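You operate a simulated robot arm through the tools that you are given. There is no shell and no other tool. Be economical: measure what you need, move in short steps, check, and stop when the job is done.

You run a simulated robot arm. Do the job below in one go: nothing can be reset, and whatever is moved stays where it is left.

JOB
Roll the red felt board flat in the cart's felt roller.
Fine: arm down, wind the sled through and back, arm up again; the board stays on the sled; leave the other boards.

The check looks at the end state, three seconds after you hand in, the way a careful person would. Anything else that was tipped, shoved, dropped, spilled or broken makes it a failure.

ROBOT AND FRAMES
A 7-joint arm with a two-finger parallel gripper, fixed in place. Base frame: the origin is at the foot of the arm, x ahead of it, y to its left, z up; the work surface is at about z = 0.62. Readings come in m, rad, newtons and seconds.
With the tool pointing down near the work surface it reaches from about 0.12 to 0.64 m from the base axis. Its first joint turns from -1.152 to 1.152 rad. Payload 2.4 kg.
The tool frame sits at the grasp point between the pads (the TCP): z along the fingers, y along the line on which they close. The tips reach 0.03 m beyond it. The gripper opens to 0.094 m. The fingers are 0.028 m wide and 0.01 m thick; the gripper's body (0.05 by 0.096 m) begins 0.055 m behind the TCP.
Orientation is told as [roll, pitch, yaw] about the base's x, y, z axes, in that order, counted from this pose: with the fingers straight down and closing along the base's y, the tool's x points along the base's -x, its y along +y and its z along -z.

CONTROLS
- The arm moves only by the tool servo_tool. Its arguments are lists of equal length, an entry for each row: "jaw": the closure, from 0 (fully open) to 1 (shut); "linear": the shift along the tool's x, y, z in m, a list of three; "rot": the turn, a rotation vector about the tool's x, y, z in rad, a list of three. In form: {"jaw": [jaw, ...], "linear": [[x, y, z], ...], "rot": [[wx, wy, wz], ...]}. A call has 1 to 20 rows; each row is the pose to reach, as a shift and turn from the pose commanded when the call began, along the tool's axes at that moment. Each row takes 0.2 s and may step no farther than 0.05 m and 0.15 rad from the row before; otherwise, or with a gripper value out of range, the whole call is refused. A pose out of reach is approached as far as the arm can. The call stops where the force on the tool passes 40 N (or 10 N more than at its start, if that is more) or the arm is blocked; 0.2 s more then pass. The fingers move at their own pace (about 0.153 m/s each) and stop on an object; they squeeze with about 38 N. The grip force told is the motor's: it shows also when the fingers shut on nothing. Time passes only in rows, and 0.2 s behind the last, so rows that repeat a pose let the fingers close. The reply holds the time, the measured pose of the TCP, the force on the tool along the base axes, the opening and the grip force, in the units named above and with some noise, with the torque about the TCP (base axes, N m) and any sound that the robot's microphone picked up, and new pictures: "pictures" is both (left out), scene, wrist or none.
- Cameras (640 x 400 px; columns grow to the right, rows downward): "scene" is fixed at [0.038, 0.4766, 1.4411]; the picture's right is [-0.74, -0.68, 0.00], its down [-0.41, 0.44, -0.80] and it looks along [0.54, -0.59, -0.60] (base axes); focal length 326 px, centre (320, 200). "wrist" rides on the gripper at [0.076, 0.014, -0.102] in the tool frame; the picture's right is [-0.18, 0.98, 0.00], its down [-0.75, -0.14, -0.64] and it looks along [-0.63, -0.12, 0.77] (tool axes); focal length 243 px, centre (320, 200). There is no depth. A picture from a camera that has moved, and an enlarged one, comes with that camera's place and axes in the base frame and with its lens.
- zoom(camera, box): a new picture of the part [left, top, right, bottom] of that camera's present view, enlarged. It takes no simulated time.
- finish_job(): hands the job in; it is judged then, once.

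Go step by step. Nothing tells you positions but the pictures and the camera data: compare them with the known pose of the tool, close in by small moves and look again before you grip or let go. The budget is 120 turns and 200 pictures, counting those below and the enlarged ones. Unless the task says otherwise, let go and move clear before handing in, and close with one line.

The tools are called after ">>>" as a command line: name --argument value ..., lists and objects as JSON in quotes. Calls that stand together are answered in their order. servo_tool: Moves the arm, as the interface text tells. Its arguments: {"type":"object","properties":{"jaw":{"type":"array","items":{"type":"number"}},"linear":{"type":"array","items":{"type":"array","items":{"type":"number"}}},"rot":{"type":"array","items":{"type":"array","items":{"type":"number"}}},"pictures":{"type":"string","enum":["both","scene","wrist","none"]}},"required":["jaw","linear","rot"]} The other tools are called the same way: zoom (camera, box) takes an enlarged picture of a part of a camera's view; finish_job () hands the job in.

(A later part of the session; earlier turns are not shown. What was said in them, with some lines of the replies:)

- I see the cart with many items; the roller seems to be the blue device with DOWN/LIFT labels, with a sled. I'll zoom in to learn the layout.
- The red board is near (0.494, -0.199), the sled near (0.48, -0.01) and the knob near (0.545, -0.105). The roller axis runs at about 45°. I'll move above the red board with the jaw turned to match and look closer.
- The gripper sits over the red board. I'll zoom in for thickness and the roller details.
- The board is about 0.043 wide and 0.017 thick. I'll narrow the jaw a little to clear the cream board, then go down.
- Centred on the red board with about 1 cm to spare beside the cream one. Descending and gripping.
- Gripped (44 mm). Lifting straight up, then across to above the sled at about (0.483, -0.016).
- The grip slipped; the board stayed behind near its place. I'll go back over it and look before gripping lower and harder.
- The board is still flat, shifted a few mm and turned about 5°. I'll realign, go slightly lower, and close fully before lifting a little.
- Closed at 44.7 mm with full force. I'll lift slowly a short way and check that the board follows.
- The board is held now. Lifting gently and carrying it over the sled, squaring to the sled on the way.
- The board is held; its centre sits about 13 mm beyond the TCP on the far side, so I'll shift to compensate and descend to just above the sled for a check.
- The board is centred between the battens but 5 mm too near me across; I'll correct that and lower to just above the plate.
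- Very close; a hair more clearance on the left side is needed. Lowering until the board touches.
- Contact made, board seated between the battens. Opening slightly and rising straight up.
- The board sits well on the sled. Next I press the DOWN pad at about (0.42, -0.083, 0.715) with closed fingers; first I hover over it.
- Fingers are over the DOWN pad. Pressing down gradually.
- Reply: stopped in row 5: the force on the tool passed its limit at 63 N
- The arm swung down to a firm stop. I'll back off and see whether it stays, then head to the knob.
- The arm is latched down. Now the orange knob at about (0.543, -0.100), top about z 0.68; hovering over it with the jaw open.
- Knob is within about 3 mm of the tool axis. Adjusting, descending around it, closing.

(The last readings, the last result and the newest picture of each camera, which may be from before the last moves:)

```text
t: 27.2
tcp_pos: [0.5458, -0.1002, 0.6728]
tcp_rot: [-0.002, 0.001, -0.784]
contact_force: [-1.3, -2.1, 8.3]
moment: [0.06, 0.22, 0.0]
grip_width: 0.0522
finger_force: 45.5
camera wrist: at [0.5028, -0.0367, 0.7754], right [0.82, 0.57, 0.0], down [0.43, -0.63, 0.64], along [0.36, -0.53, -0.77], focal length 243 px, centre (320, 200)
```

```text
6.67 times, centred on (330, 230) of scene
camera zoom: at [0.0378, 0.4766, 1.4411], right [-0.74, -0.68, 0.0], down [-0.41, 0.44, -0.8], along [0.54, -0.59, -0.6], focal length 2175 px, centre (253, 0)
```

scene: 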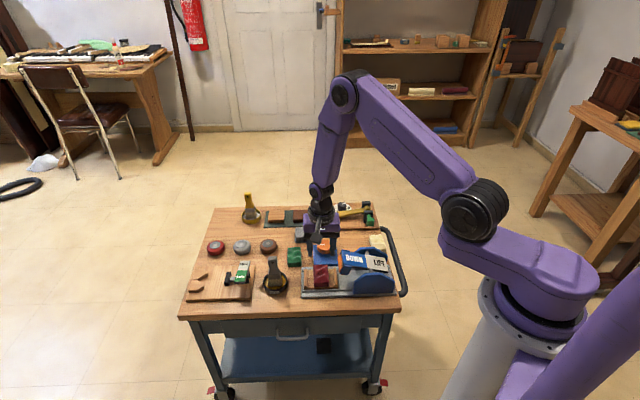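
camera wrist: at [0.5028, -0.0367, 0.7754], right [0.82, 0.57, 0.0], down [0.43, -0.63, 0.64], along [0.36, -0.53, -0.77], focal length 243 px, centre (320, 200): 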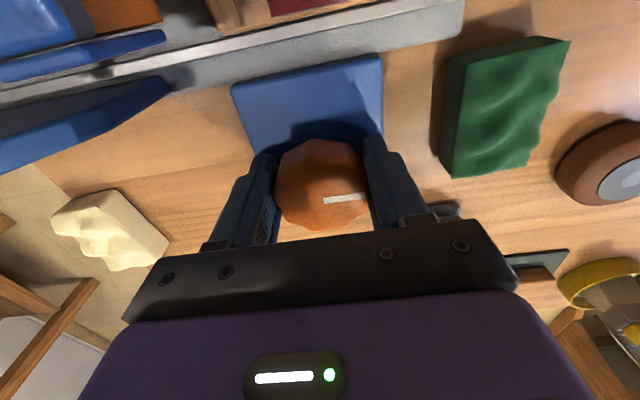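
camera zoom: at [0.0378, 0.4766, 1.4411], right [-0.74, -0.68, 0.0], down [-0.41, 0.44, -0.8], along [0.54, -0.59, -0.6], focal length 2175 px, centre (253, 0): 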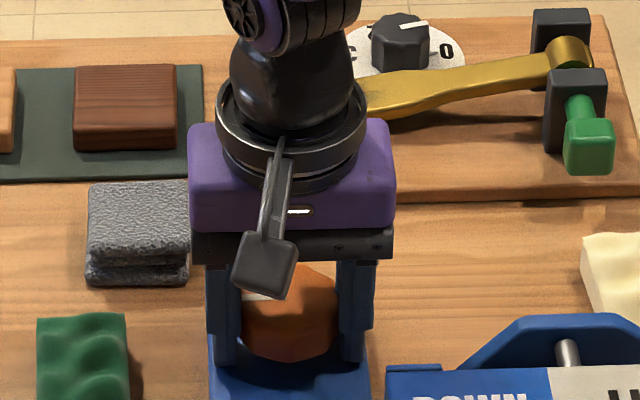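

Knob gripped, tips lightly touching the block. I'll ease off 3 mm, re-grip, and test-turn a little counterclockwise.

>>> servo_tool --jaw '[0.35, 0.35, 0.8, 0.8, 0.8, 0.8, 0.8, 0.8, 0.8]' --linear '[[0, 0, -0.003], [0, 0, -0.004], [0, 0, -0.004], [0, 0, -0.004], [0, 0, -0.004], [0, 0, -0.004], [0, 0, -0.004], [0, 0, -0.004], [0, 0, -0.004]]' --rot '[[0, 0, 0], [0, 0, 0], [0, 0, 0], [0, 0, 0], [0, 0, -0.1], [0, 0, -0.2], [0, 0, -0.3], [0, 0, -0.4], [0, 0, -0.5]]' --pictures "scene"

>>> zoom --camera "scene" --box '[290, 220, 400, 300]'

```text
t: 29.2
tcp_pos: [0.544, -0.1031, 0.6766]
tcp_rot: [0.001, -0.001, -0.287]
contact_force: [-6.7, -19.7, 6.0]
moment: [-0.21, 0.19, -1.21]
grip_width: 0.051
finger_force: 45.0
```

scene: 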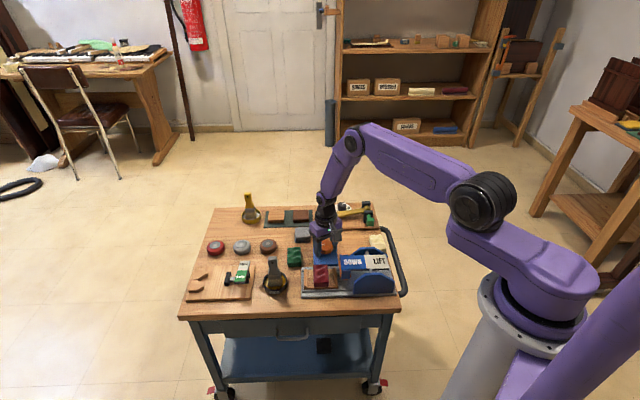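

```text
5.00 times, centred on (345, 260) of scene
camera zoom: at [0.0378, 0.4763, 1.4412], right [-0.74, -0.68, 0.0], down [-0.41, 0.44, -0.8], along [0.54, -0.59, -0.6], focal length 1631 px, centre (195, -100)
```

zoom: 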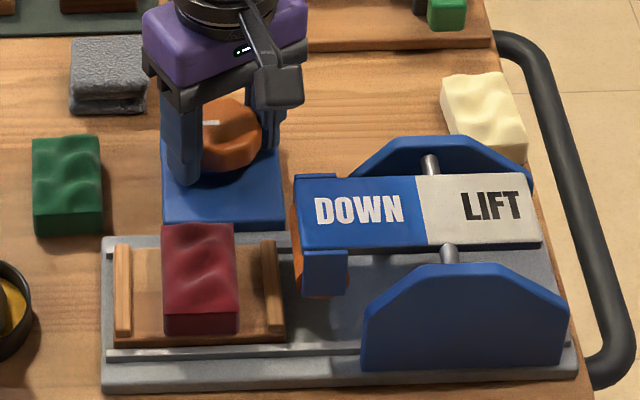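

Counterclockwise meets a stop (1.2 N·m, sled still). I'll release, re-centre, and try clockwise.

>>> servo_tool --jaw '[0.3, 0.3, 0.8, 0.8, 0.8, 0.8, 0.8, 0.8, 0.8, 0.8]' --linear '[[0, 0, 0], [0, 0, 0], [0, 0, 0], [0, 0, 0], [0, 0, 0], [0, 0, 0], [0, 0, 0], [0, 0, 0], [0, 0, 0], [0, 0, 0]]' --rot '[[0, 0, 0], [0, 0, 0], [0, 0, 0], [0, 0, 0], [0, 0, 0.1], [0, 0, 0.2], [0, 0, 0.3], [0, 0, 0.4], [0, 0, 0.5], [0, 0, 0.6]]' --pictures "wrist"

>>> zoom --camera "scene" --box '[290, 220, 400, 300]'

```text
t: 31.4
tcp_pos: [0.547, -0.1018, 0.6758]
tcp_rot: [0.002, -0.002, -0.888]
contact_force: [12.2, -19.1, -30.7]
moment: [0.02, 0.11, 0.0]
grip_width: 0.0511
finger_force: 45.0
camera wrist: at [0.5106, -0.0332, 0.7782], right [0.88, 0.48, 0.0], down [0.37, -0.67, 0.64], along [0.31, -0.56, -0.77], focal length 243 px, centre (320, 200)
```

wrist: 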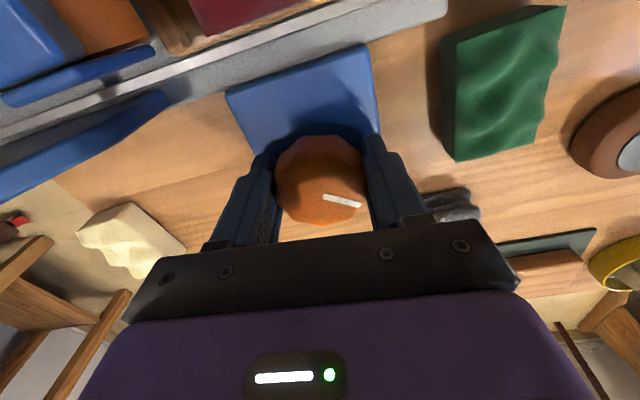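

```text
5.00 times, centred on (345, 260) of scene
camera zoom: at [0.0388, 0.4762, 1.4412], right [-0.74, -0.68, 0.0], down [-0.41, 0.44, -0.8], along [0.54, -0.59, -0.6], focal length 1631 px, centre (195, -100)
```

zoom: 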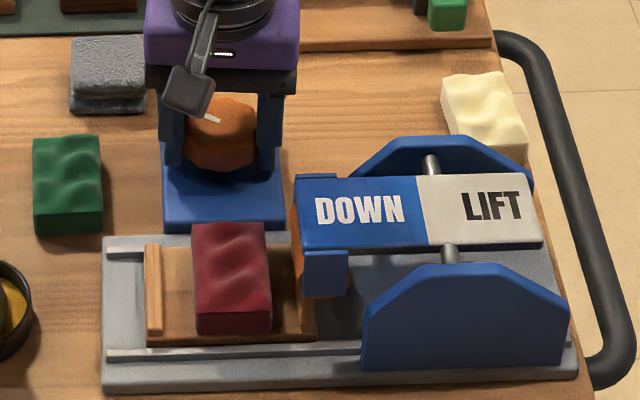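

Clockwise moves the sled forward (about 3 cm per rad). The knob axis works out to about (0.5506, -0.105), so I'll release, re-centre, and wind back open for a long stroke.

>>> servo_tool --jaw '[0.25, 0.25, 0.25, 0.25, 0.25, 0.25, 0.25, 0.25, 0.25, 0.25, 0.25, 0.25, 0.25, 0.25, 0.25, 0.25, 0.25]' --linear '[[0, 0, 0], [-0.004, 0, 0], [-0.007, 0.0007, 0], [-0.007, 0.0007, 0], [-0.007, 0.0007, 0], [-0.007, 0.0007, 0], [-0.007, 0.0007, 0], [-0.007, 0.0007, 0], [-0.007, 0.0007, 0], [-0.007, 0.0007, 0], [-0.007, 0.0007, 0], [-0.007, 0.0007, 0], [-0.007, 0.0007, 0], [-0.007, 0.0007, 0], [-0.007, 0.0007, 0], [-0.007, 0.0007, 0], [-0.007, 0.0007, 0]]' --rot '[[0, 0, 0], [0, 0, 0], [0, 0, -0.1], [0, 0, -0.24], [0, 0, -0.38], [0, 0, -0.52], [0, 0, -0.66], [0, 0, -0.8], [0, 0, -0.94], [0, 0, -1.08], [0, 0, -1.22], [0, 0, -1.36], [0, 0, -1.5], [0, 0, -1.64], [0, 0, -1.78], [0, 0, -1.92], [0, 0, -1.92]]'

>>> zoom --camera "scene" --box '[290, 220, 400, 300]'

```text
t: 35.0
tcp_pos: [0.5501, -0.1046, 0.676]
tcp_rot: [0.001, 0.002, 1.038]
contact_force: [-0.6, -0.5, 0.1]
moment: [0.01, 0.0, -0.01]
grip_width: 0.0705
finger_force: 0.1
camera wrist: at [0.5009, -0.1638, 0.7792], right [-0.75, 0.66, 0.0], down [0.5, 0.58, 0.64], along [0.42, 0.48, -0.77], focal length 243 px, centre (320, 200)
```

scene: 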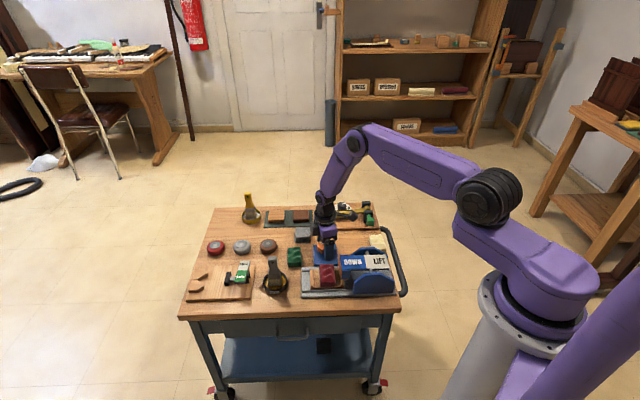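
wrist: 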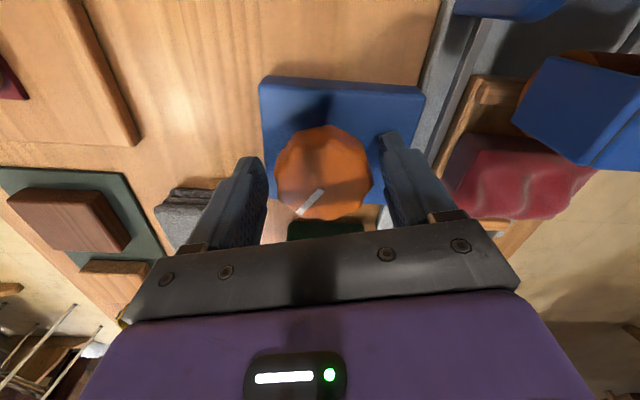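

```text
5.00 times, centred on (345, 260) of scene
camera zoom: at [0.038, 0.4766, 1.4411], right [-0.74, -0.68, 0.0], down [-0.41, 0.44, -0.8], along [0.54, -0.59, -0.6], focal length 1631 px, centre (195, -100)
```

zoom: 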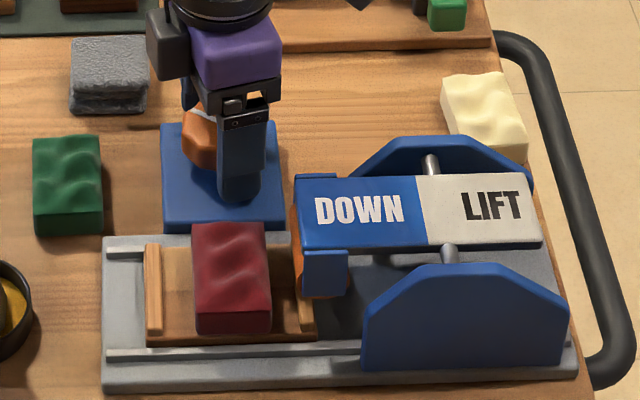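

Centred around the knob. Gripping and winding clockwise about 1.6 rad, then checking.

>>> servo_tool --jaw '[0.8, 0.8, 0.8, 0.8, 0.8, 0.8, 0.8, 0.8, 0.8, 0.8, 0.8, 0.8, 0.8, 0.8, 0.8, 0.8, 0.8, 0.8, 0.8, 0.8]' --linear '[[0, 0, 0], [0, 0, 0], [0, 0, 0], [0, 0, 0], [0, 0, 0], [0, 0, 0], [0, 0, 0], [0, 0, 0], [0, 0, 0], [0, 0, 0], [0, 0, 0], [0, 0, 0], [0, 0, 0], [0, 0, 0], [0, 0, 0], [0, 0, 0], [0, 0, 0], [0, 0, 0], [0, 0, 0], [0, 0, 0]]' --rot '[[0, 0, 0], [0, 0, 0], [0, 0, 0.1], [0, 0, 0.2], [0, 0, 0.3], [0, 0, 0.4], [0, 0, 0.5], [0, 0, 0.6], [0, 0, 0.7], [0, 0, 0.8], [0, 0, 0.9], [0, 0, 1.0], [0, 0, 1.1], [0, 0, 1.2], [0, 0, 1.3], [0, 0, 1.4], [0, 0, 1.5], [0, 0, 1.6], [0, 0, 1.7], [0, 0, 1.8]]' --pictures "none"

>>> zoom --camera "scene" --box '[290, 220, 400, 300]'

```text
t: 39.2
tcp_pos: [0.5493, -0.1036, 0.6758]
tcp_rot: [-0.004, 0.005, -0.767]
contact_force: [-13.0, 22.5, 14.9]
moment: [0.7, 0.5, 0.02]
grip_width: 0.0511
finger_force: 45.2
```

```text
5.00 times, centred on (345, 260) of scene
camera zoom: at [0.0375, 0.4771, 1.441], right [-0.74, -0.68, 0.0], down [-0.41, 0.44, -0.8], along [0.54, -0.59, -0.6], focal length 1631 px, centre (195, -100)
```

zoom: 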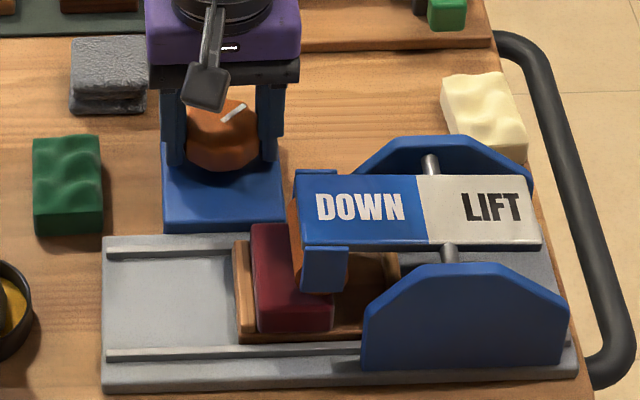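

Board is passing under the roller. Quick relax of the grip to shed side force, then keep winding.

>>> servo_tool --jaw '[0.3, 0.3, 0.8, 0.8, 0.8, 0.8, 0.8, 0.8, 0.8, 0.8, 0.8, 0.8, 0.8, 0.8]' --linear '[[0, 0, 0], [0, 0, 0], [0, 0, 0], [0, 0, 0], [0, 0, 0], [0, 0, 0], [0, 0, 0], [0, 0, 0], [0, 0, 0], [0, 0, 0], [0, 0, 0], [0, 0, 0], [0, 0, 0], [0, 0, 0]]' --rot '[[0, 0, 0], [0, 0, 0], [0, 0, 0], [0, 0, 0], [0, 0, 0.1], [0, 0, 0.2], [0, 0, 0.3], [0, 0, 0.4], [0, 0, 0.5], [0, 0, 0.6], [0, 0, 0.7], [0, 0, 0.8], [0, 0, 0.9], [0, 0, 1.0]]' --pictures "none"

>>> zoom --camera "scene" --box '[290, 220, 400, 300]'

```text
t: 42.2
tcp_pos: [0.5488, -0.1074, 0.6746]
tcp_rot: [-0.005, 0.0, -1.772]
contact_force: [-19.8, -18.9, 26.2]
moment: [-0.23, 0.22, 0.06]
grip_width: 0.0512
finger_force: 44.6
```

```text
5.00 times, centred on (345, 260) of scene
camera zoom: at [0.0372, 0.4764, 1.4412], right [-0.74, -0.68, 0.0], down [-0.41, 0.44, -0.8], along [0.54, -0.59, -0.6], focal length 1631 px, centre (195, -100)
```

zoom: 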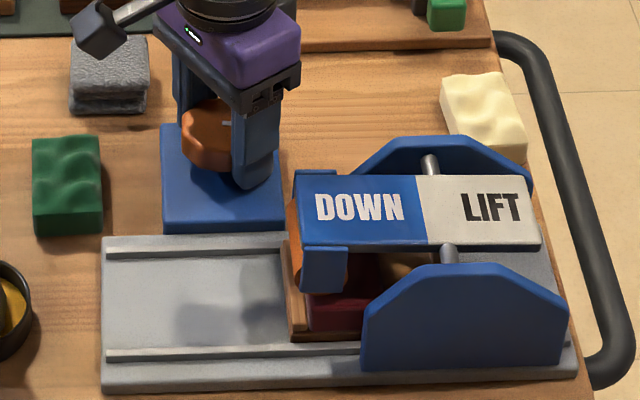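

Nearly through. I'll release, turn the open gripper back, and re-grip for the last part of the stroke.

>>> servo_tool --jaw '[0.25, 0.25, 0.25, 0.25, 0.25, 0.25, 0.25, 0.25, 0.25, 0.25, 0.25, 0.25, 0.25, 0.25, 0.25, 0.25, 0.25]' --linear '[[0, 0, 0], [0, 0, 0], [0, 0, 0], [0, 0, 0], [0, 0, 0], [0, 0, 0], [0, 0, 0], [0, 0, 0], [0, 0, 0], [0, 0, 0], [0, 0, 0], [0, 0, 0], [0, 0, 0], [0, 0, 0], [0, 0, 0], [0, 0, 0], [0, 0, 0]]' --rot '[[0, 0, 0], [0, 0, 0], [0, 0, -0.14], [0, 0, -0.28], [0, 0, -0.42], [0, 0, -0.56], [0, 0, -0.7], [0, 0, -0.84], [0, 0, -0.98], [0, 0, -1.12], [0, 0, -1.26], [0, 0, -1.4], [0, 0, -1.54], [0, 0, -1.68], [0, 0, -1.82], [0, 0, -1.96], [0, 0, -1.96]]' --pictures "wrist"

```text
t: 45.8
tcp_pos: [0.5518, -0.106, 0.6756]
tcp_rot: [0.0, 0.0, 0.196]
contact_force: [0.1, -0.7, -0.5]
moment: [-0.01, -0.01, -0.02]
grip_width: 0.0706
finger_force: 0.1
camera wrist: at [0.4747, -0.1066, 0.7786], right [-0.01, 1.0, 0.0], down [0.77, 0.01, 0.64], along [0.64, 0.01, -0.77], focal length 243 px, centre (320, 200)
```

wrist: 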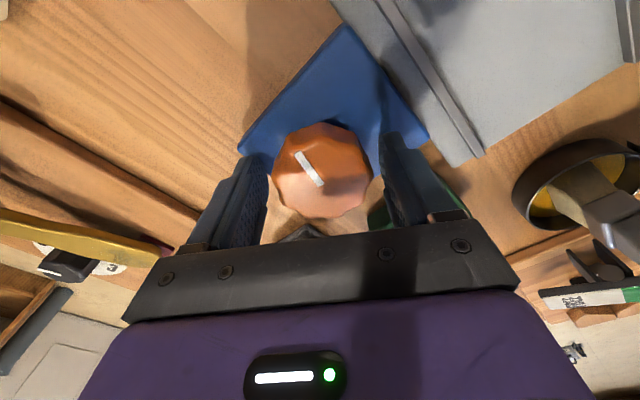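

Re-gripping and winding on toward the end of the travel.

>>> servo_tool --jaw '[0.8, 0.8, 0.8, 0.8, 0.8, 0.8, 0.8, 0.8, 0.8, 0.8, 0.8, 0.8]' --linear '[[0, 0, 0], [0, 0, 0], [0, 0, 0], [0, 0, 0], [0, 0, 0], [0, 0, 0], [0, 0, 0], [0, 0, 0], [0, 0, 0], [0, 0, 0], [0, 0, 0], [0, 0, 0]]' --rot '[[0, 0, 0], [0, 0, 0], [0, 0, 0.1], [0, 0, 0.2], [0, 0, 0.3], [0, 0, 0.4], [0, 0, 0.5], [0, 0, 0.6], [0, 0, 0.7], [0, 0, 0.8], [0, 0, 0.9], [0, 0, 0.9]]' --pictures "none"

>>> zoom --camera "scene" --box '[290, 220, 400, 300]'

```text
t: 48.4
tcp_pos: [0.5518, -0.1056, 0.6747]
tcp_rot: [0.001, 0.001, -0.704]
contact_force: [0.0, 4.1, -3.8]
moment: [-0.15, -0.11, 1.2]
grip_width: 0.051
finger_force: 44.8
```

```text
5.00 times, centred on (345, 260) of scene
camera zoom: at [0.0381, 0.4767, 1.4411], right [-0.74, -0.68, 0.0], down [-0.41, 0.44, -0.8], along [0.54, -0.59, -0.6], focal length 1631 px, centre (195, -100)
```

zoom: 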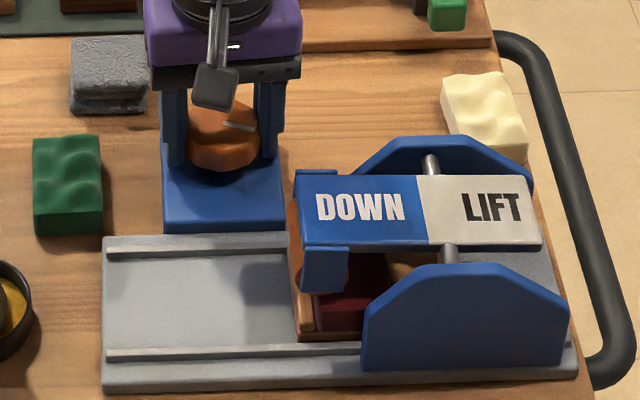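

Resistance is 1.2 N·m and the sled stopped, so this looks like the end stop. A closer look.

>>> zoom --camera "scene" --box '[335, 250, 385, 290]'

>>> zoom --camera "wrist" --box '[0, 0, 300, 150]'

```text
10.00 times, centred on (360, 270) of scene
camera zoom: at [0.0381, 0.4767, 1.4411], right [-0.74, -0.68, 0.0], down [-0.41, 0.44, -0.8], along [0.54, -0.59, -0.6], focal length 3263 px, centre (-80, -500)
```

zoom: 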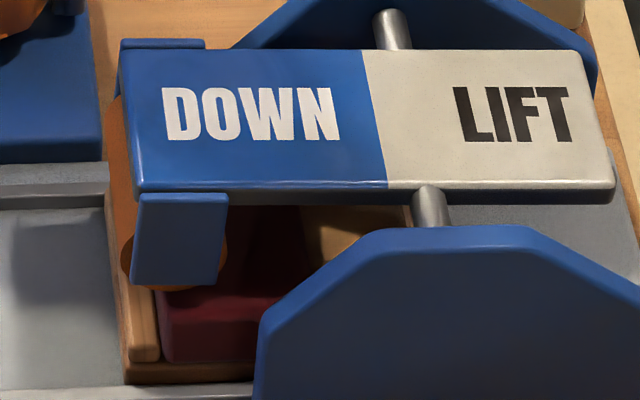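

```text
2.13 times, centred on (150, 75) of wrist
camera zoom: at [0.5031, -0.0456, 0.778], right [0.78, 0.63, 0.0], down [0.48, -0.6, 0.64], along [0.4, -0.5, -0.77], focal length 518 px, centre (683, 467)
```

zoom: 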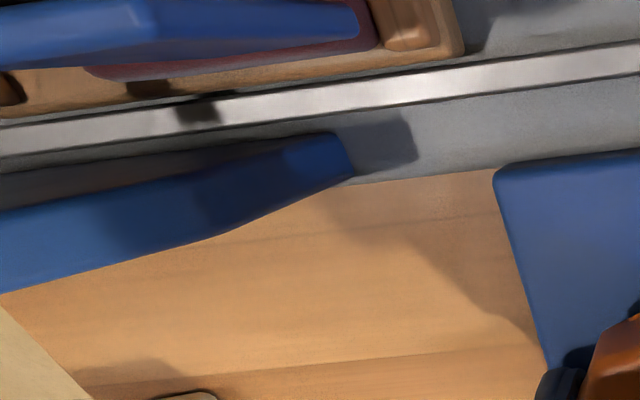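

The board has slid against the trailing batten and the roller is near its edge. I'll re-grip firmly and try once more clockwise to confirm it is the stop.

>>> servo_tool --jaw '[0.3, 0.3, 1, 1, 1, 1, 1, 1, 1, 1]' --linear '[[0, 0, 0], [0, 0, 0], [0, 0, 0], [0, 0, 0], [0, 0, 0], [0, 0, 0], [0, 0, 0], [0, 0, 0], [0, 0, 0], [0, 0, 0]]' --rot '[[0, 0, 0], [0, 0, 0], [0, 0, 0], [0, 0, 0], [0, 0, 0.1], [0, 0, 0.2], [0, 0, 0.3], [0, 0, 0.4], [0, 0, 0.5], [0, 0, 0.5]]' --pictures "none"

>>> zoom --camera "scene" --box '[335, 250, 385, 290]'

```text
t: 50.6
tcp_pos: [0.5503, -0.1067, 0.6735]
tcp_rot: [-0.003, 0.001, -1.206]
contact_force: [-4.6, -5.4, 2.9]
moment: [-0.09, 0.18, 0.73]
grip_width: 0.0512
finger_force: 44.8
```

```text
10.00 times, centred on (360, 270) of scene
camera zoom: at [0.0379, 0.4765, 1.4411], right [-0.74, -0.68, 0.0], down [-0.41, 0.44, -0.8], along [0.54, -0.59, -0.6], focal length 3263 px, centre (-80, -500)
```

zoom: 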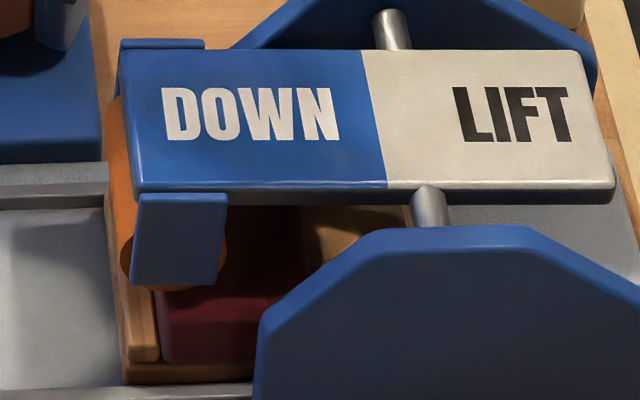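

No movement: that's the end stop. Now winding back counterclockwise: release, preset the angle, grip, turn.

>>> servo_tool --jaw '[0.25, 0.25, 0.25, 0.25, 0.25, 0.25, 0.25, 0.8, 0.8, 0.8, 0.8, 0.8, 0.8, 0.8, 0.8, 0.8, 0.8, 0.8, 0.8]' --linear '[[0, 0, 0], [0, 0, 0], [0, 0, 0], [0, 0, 0], [0, 0, 0], [0, 0, 0], [0, 0, 0], [0, 0, 0], [0, 0, 0], [0, 0, 0], [0, 0, 0], [0, 0, 0], [0, 0, 0], [0, 0, 0], [0, 0, 0], [0, 0, 0], [0, 0, 0], [0, 0, 0], [0, 0, 0]]' --rot '[[0, 0, 0], [0, 0, 0], [0, 0, 0.14], [0, 0, 0.28], [0, 0, 0.42], [0, 0, 0.56], [0, 0, 0.6], [0, 0, 0.6], [0, 0, 0.6], [0, 0, 0.5], [0, 0, 0.4], [0, 0, 0.3], [0, 0, 0.2], [0, 0, 0.1], [0, 0, 0], [0, 0, -0.1], [0, 0, -0.2], [0, 0, -0.3], [0, 0, -0.4]]' --pictures "none"

>>> zoom --camera "scene" --box '[290, 220, 400, 300]'

```text
t: 54.6
tcp_pos: [0.5508, -0.1044, 0.6748]
tcp_rot: [-0.003, 0.001, -0.804]
contact_force: [-2.5, -7.7, -30.3]
moment: [0.36, 0.42, -0.02]
grip_width: 0.0516
finger_force: 45.2
```

```text
5.00 times, centred on (345, 260) of scene
camera zoom: at [0.0385, 0.4764, 1.4412], right [-0.74, -0.68, 0.0], down [-0.41, 0.44, -0.8], along [0.54, -0.59, -0.6], focal length 1631 px, centre (195, -100)
```

zoom: 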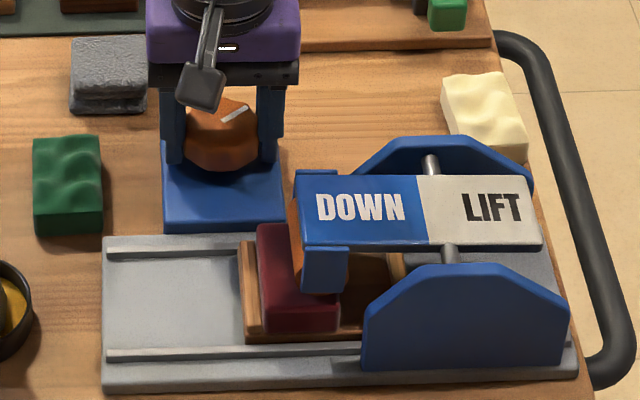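

Coming back fine. Relax the grip and keep winding counterclockwise.

>>> servo_tool --jaw '[0.3, 0.3, 0.8, 0.8, 0.8, 0.8, 0.8, 0.8, 0.8, 0.8, 0.8, 0.8, 0.8, 0.8, 0.8, 0.8, 0.8, 0.8, 0.8, 0.8]' --linear '[[0, 0, 0], [0, 0, 0], [0, 0, 0], [0, 0, 0], [0, 0, 0], [0, 0, 0], [0, 0, 0], [0, 0, 0], [0, 0, 0], [0, 0, 0], [0, 0, 0], [0, 0, 0], [0, 0, 0], [0, 0, 0], [0, 0, 0], [0, 0, 0], [0, 0, 0], [0, 0, 0], [0, 0, 0], [0, 0, 0]]' --rot '[[0, 0, 0], [0, 0, 0], [0, 0, 0], [0, 0, 0], [0, 0, -0.1], [0, 0, -0.2], [0, 0, -0.3], [0, 0, -0.4], [0, 0, -0.5], [0, 0, -0.6], [0, 0, -0.7], [0, 0, -0.8], [0, 0, -0.9], [0, 0, -1.0], [0, 0, -1.1], [0, 0, -1.2], [0, 0, -1.3], [0, 0, -1.4], [0, 0, -1.5], [0, 0, -1.6]]' --pictures "none"

>>> zoom --camera "scene" --box '[290, 220, 400, 300]'

```text
t: 58.6
tcp_pos: [0.5517, -0.1023, 0.6759]
tcp_rot: [0.001, 0.0, 0.694]
contact_force: [-4.1, 2.1, 7.0]
moment: [0.2, -0.02, -0.02]
grip_width: 0.0512
finger_force: 45.2
stopped in row 20: the force on the tool passed its limit at 42 N (the readings are from after the stop); the commanded pose is now the measured one
```

```text
5.00 times, centred on (345, 260) of scene
camera zoom: at [0.0379, 0.4767, 1.4411], right [-0.74, -0.68, 0.0], down [-0.41, 0.44, -0.8], along [0.54, -0.59, -0.6], focal length 1631 px, centre (195, -100)
```

zoom: 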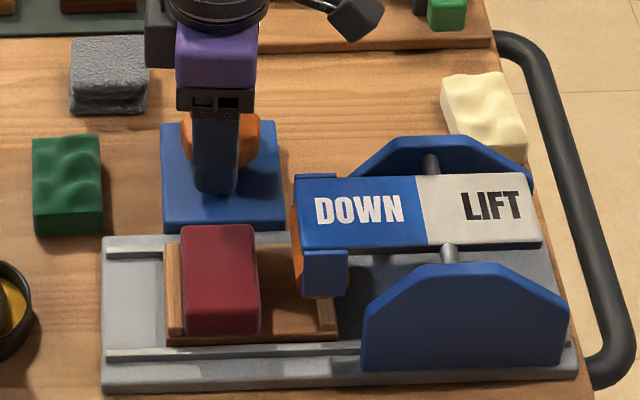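

The board is flat now. About 1 rad of wind-back remains: release, turn the open gripper back, re-grip and wind to the home stop.

>>> servo_tool --jaw '[0.25, 0.25, 0.25, 0.25, 0.25, 0.25, 0.25, 0.25, 0.25, 0.25, 0.25, 0.25]' --linear '[[0, 0, 0], [0.0027, -0.0017, 0], [0.0027, -0.0017, 0], [0.0027, -0.0017, 0], [0.0027, -0.0017, 0], [0.0027, -0.0017, 0], [0.0027, -0.0017, 0], [0.0027, -0.0017, 0], [0.0027, -0.0017, 0], [0.0027, -0.0017, 0], [0.0027, -0.0017, 0], [0.0027, -0.0017, 0]]' --rot '[[0, 0, 0], [0, 0, 0], [0, 0, 0.14], [0, 0, 0.28], [0, 0, 0.42], [0, 0, 0.56], [0, 0, 0.7], [0, 0, 0.84], [0, 0, 0.98], [0, 0, 1.12], [0, 0, 1.26], [0, 0, 1.3]]' --pictures "none"

>>> servo_tool --jaw '[0.8, 0.8, 0.8, 0.8, 0.8, 0.8, 0.8, 0.8, 0.8, 0.8, 0.8, 0.8, 0.8, 0.8]' --linear '[[0, 0, 0], [0, 0, 0], [0, 0, 0], [0, 0, 0], [0, 0, 0], [0, 0, 0], [0, 0, 0], [0, 0, 0], [0, 0, 0], [0, 0, 0], [0, 0, 0], [0, 0, 0], [0, 0, 0], [0, 0, 0]]' --rot '[[0, 0, 0], [0, 0, 0], [0, 0, -0.1], [0, 0, -0.2], [0, 0, -0.3], [0, 0, -0.4], [0, 0, -0.5], [0, 0, -0.6], [0, 0, -0.7], [0, 0, -0.8], [0, 0, -0.9], [0, 0, -1.0], [0, 0, -1.1], [0, 0, -1.2]]' --pictures "none"

>>> zoom --camera "scene" --box '[290, 220, 400, 300]'

```text
t: 61.2
tcp_pos: [0.5511, -0.1065, 0.6764]
tcp_rot: [0.001, 0.001, -0.611]
contact_force: [0.2, -0.5, -0.2]
moment: [0.01, -0.02, 0.02]
grip_width: 0.0704
finger_force: 0.0
```

```text
t: 64.2
tcp_pos: [0.5475, -0.1046, 0.6756]
tcp_rot: [0.005, 0.004, 0.593]
contact_force: [-5.2, 18.8, 13.0]
moment: [0.47, 0.24, -0.62]
grip_width: 0.0514
finger_force: 45.3
```

```text
5.00 times, centred on (345, 260) of scene
camera zoom: at [0.0377, 0.477, 1.441], right [-0.74, -0.68, 0.0], down [-0.41, 0.44, -0.8], along [0.54, -0.59, -0.6], focal length 1631 px, centre (195, -100)
```

zoom: 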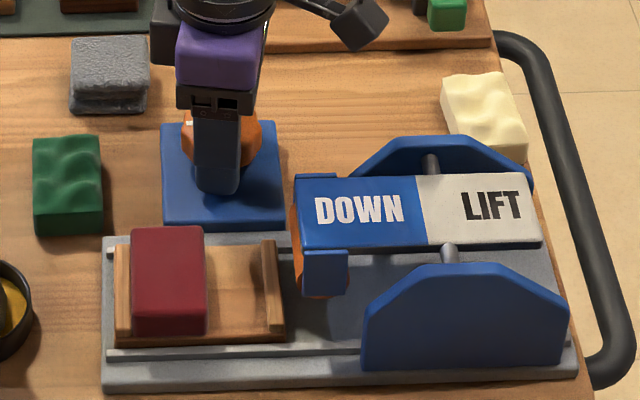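

The sled is home with the flat board on it. Release the knob, rise clear, and swing back to the earlier orientation.

>>> servo_tool --jaw '[0.25, 0.25, 0.25, 0.25, 0.25, 0.25, 0.25, 0.25, 0.25, 0.5, 0.8, 1, 1, 1, 1, 1]' --linear '[[0, 0, 0], [0, 0, 0], [0, 0, -0.02], [0, 0, -0.05], [0, 0, -0.09], [0, 0, -0.13], [0, 0, -0.13], [0, 0, -0.13], [0, 0, -0.13], [0, 0, -0.13], [0, 0, -0.13], [0, 0, -0.13], [0, 0, -0.13], [0, 0, -0.13], [0, 0, -0.13], [0, 0, -0.13]]' --rot '[[0, 0, 0], [0, 0, 0], [0, 0, 0], [0, 0, 0], [0, 0, 0], [0, 0, 0], [0, 0, 0.14], [0, 0, 0.28], [0, 0, 0.42], [0, 0, 0.56], [0, 0, 0.7], [0, 0, 0.84], [0, 0, 0.98], [0, 0, 1.12], [0, 0, 1.26], [0, 0, 1.38]]' --pictures "none"

```text
t: 67.6
tcp_pos: [0.5507, -0.1061, 0.8054]
tcp_rot: [0.001, 0.004, -0.791]
contact_force: [-0.1, 0.3, -0.4]
moment: [-0.03, 0.02, -0.02]
grip_width: 0.0
finger_force: 32.6
```

Moving over the LIFT pad at about (0.355, -0.136).

>>> servo_tool --jaw '[1, 1, 1, 1, 1, 1, 1]' --linear '[[0.019, -0.027, 0], [0.039, -0.053, 0], [0.058, -0.08, 0], [0.078, -0.107, 0], [0.097, -0.133, 0], [0.116, -0.16, 0.01], [0.116, -0.16, 0.02]]' --rot '[[0, 0, 0], [0, 0, 0], [0, 0, 0], [0, 0, 0], [0, 0, 0], [0, 0, 0], [0, 0, 0]]' --pictures "wrist"

>>> zoom --camera "scene" --box '[290, 220, 400, 300]'

```text
t: 69.2
tcp_pos: [0.3544, -0.1372, 0.7847]
tcp_rot: [0.0, -0.003, -0.788]
contact_force: [0.2, 0.4, -0.1]
moment: [-0.02, -0.02, 0.0]
grip_width: 0.0
finger_force: 32.9
camera wrist: at [0.3121, -0.073, 0.8885], right [0.83, 0.56, 0.0], down [0.43, -0.63, 0.64], along [0.36, -0.53, -0.77], focal length 243 px, centre (320, 200)
```

wrist: 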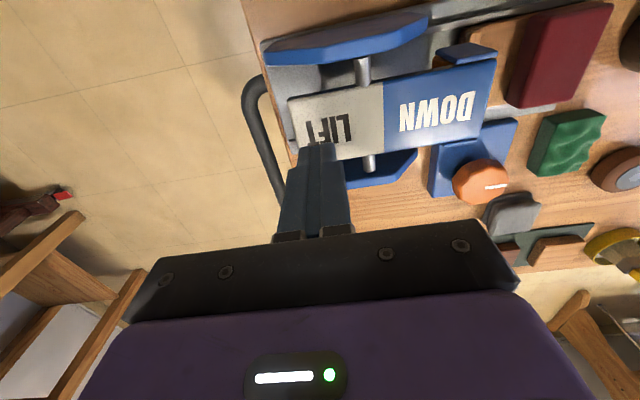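

```text
5.00 times, centred on (345, 260) of scene
camera zoom: at [0.038, 0.4766, 1.4411], right [-0.74, -0.68, 0.0], down [-0.41, 0.44, -0.8], along [0.54, -0.59, -0.6], focal length 1631 px, centre (195, -100)
```

zoom: 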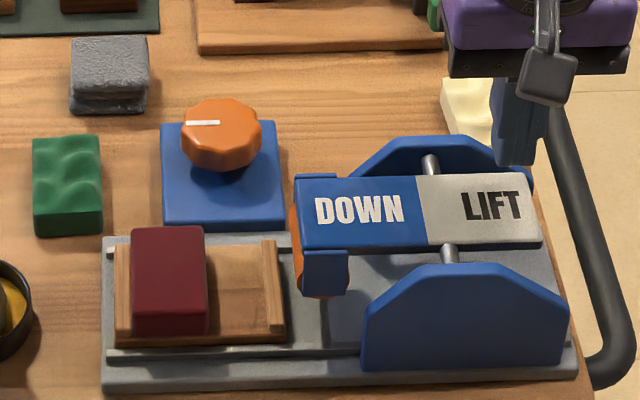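

Fingers are above the LIFT pad. Pressing.

>>> servo_tool --jaw '[1, 1, 1, 1, 1, 1, 1, 1]' --linear '[[0, 0, 0.02], [0, 0, 0.034], [0, 0, 0.042], [0, 0, 0.047], [0, 0, 0.052], [0, 0, 0.057], [0, 0, 0.062], [0, 0, 0.067]]' --rot '[[0, 0, 0], [0, 0, 0], [0, 0, 0], [0, 0, 0], [0, 0, 0], [0, 0, 0], [0, 0, 0], [0, 0, 0]]' --pictures "none"

>>> zoom --camera "scene" --box '[290, 220, 400, 300]'

```text
t: 70.5
tcp_pos: [0.3556, -0.137, 0.735]
tcp_rot: [-0.002, 0.002, -0.787]
contact_force: [-3.1, -0.8, 15.0]
moment: [0.09, -0.03, -0.02]
grip_width: 0.0
finger_force: 32.4
stopped in row 6: the force on the tool passed its limit at 59 N (the readings are from after the stop); the commanded pose is now the measured one
```

```text
5.00 times, centred on (345, 260) of scene
camera zoom: at [0.0378, 0.4767, 1.4411], right [-0.74, -0.68, 0.0], down [-0.41, 0.44, -0.8], along [0.54, -0.59, -0.6], focal length 1631 px, centre (195, -100)
```

zoom: 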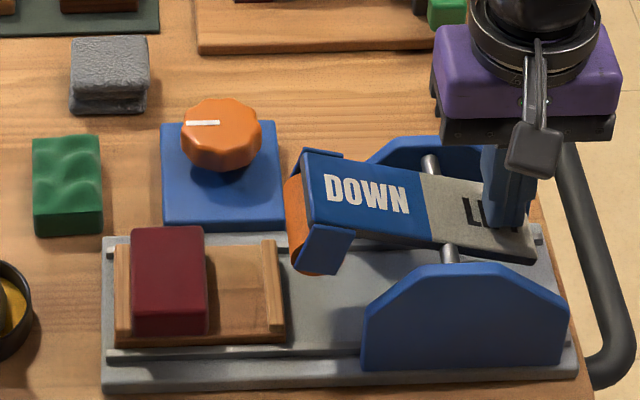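

Arm tipped up to its stop. Backing off and moving clear for a final look.

>>> servo_tool --jaw '[1, 1, 1, 0.8, 0.5, 0.5, 0.5]' --linear '[[0, 0, -0.01], [0, 0, -0.04], [0, 0, -0.08], [0, 0, -0.12], [0, 0, -0.16], [0, 0, -0.2], [0, 0, -0.2]]' --rot '[[0, 0, 0], [0, 0, 0], [0, 0, 0], [0, 0, 0], [0, 0, 0], [0, 0, 0], [0, 0, 0]]'

>>> zoom --camera "scene" --box '[280, 200, 410, 300]'

```text
t: 72.1
tcp_pos: [0.3553, -0.1353, 0.9325]
tcp_rot: [0.002, 0.002, -0.786]
contact_force: [0.4, -0.7, -0.1]
moment: [0.0, 0.02, 0.0]
grip_width: 0.0471
finger_force: 0.1
camera wrist: at [0.3127, -0.0724, 1.0359], right [0.83, 0.56, 0.0], down [0.43, -0.63, 0.64], along [0.36, -0.53, -0.77], focal length 243 px, centre (320, 200)
```

scene: 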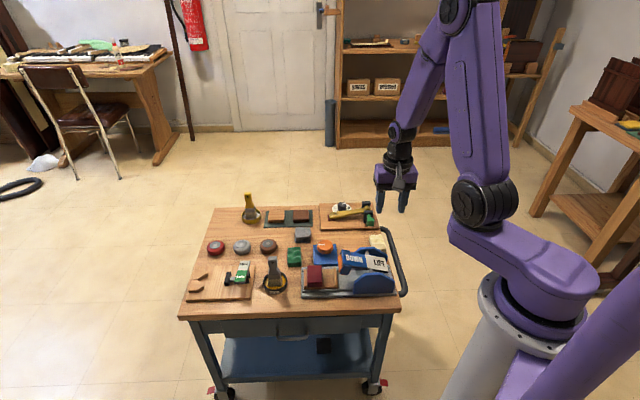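
wrist: 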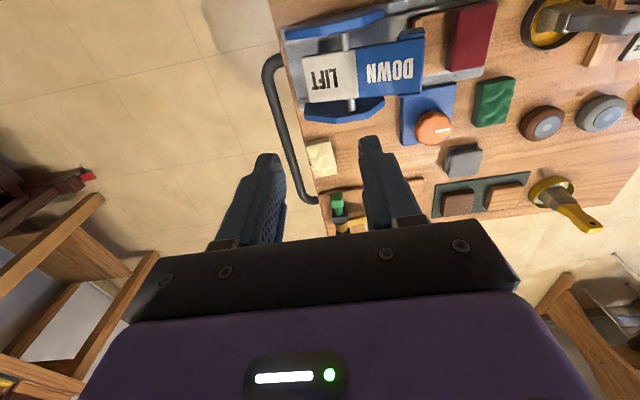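

```text
4.00 times, centred on (345, 250) of scene
camera zoom: at [0.038, 0.4766, 1.4411], right [-0.74, -0.68, 0.0], down [-0.41, 0.44, -0.8], along [0.54, -0.59, -0.6], focal length 1305 px, centre (220, 0)
```

zoom: 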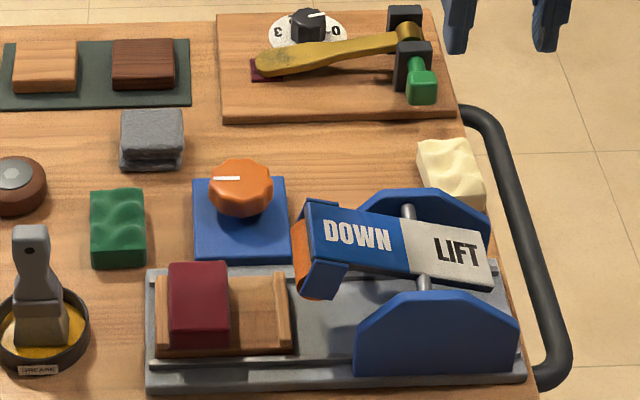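

The arm is up, the sled is home and the board is on it. One close look to confirm the board is flat and seated.

>>> zoom --camera "scene" --box '[305, 255, 355, 295]'

>>> zoom --camera "wrist" --box '[400, 0, 520, 80]'

```text
10.00 times, centred on (330, 275) of scene
camera zoom: at [0.038, 0.4766, 1.4411], right [-0.74, -0.68, 0.0], down [-0.41, 0.44, -0.8], along [0.54, -0.59, -0.6], focal length 3263 px, centre (220, -550)
```

zoom: 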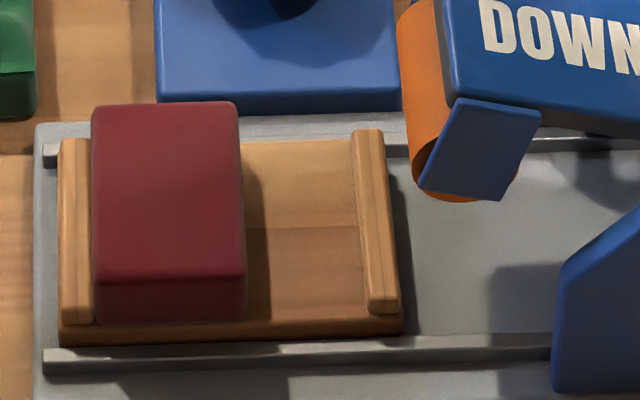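

```text
5.00 times, centred on (460, 40) of wrist
camera zoom: at [0.3127, -0.0724, 1.0359], right [0.83, 0.56, 0.0], down [0.43, -0.63, 0.64], along [0.36, -0.53, -0.77], focal length 1213 px, centre (-380, 1000)
```

zoom: 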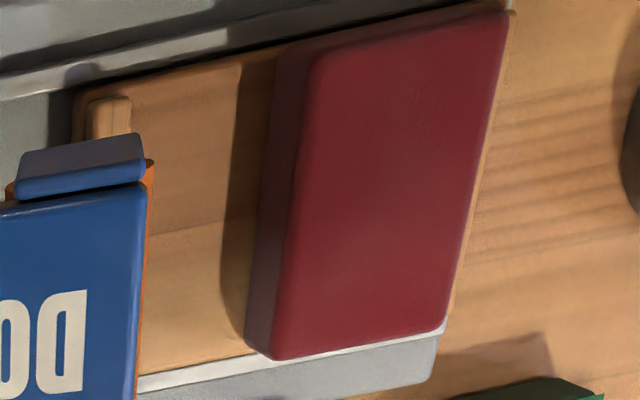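

The board is flat and seated on the sled, the roller arm is raised, and everything else is where it was. Handing in.

>>> finish_job

```text
The job is handed in.
```

The red felt board is rolled flat and still on the sled, which is wound back to its start; the roller arm is up and the other boards were left alone.
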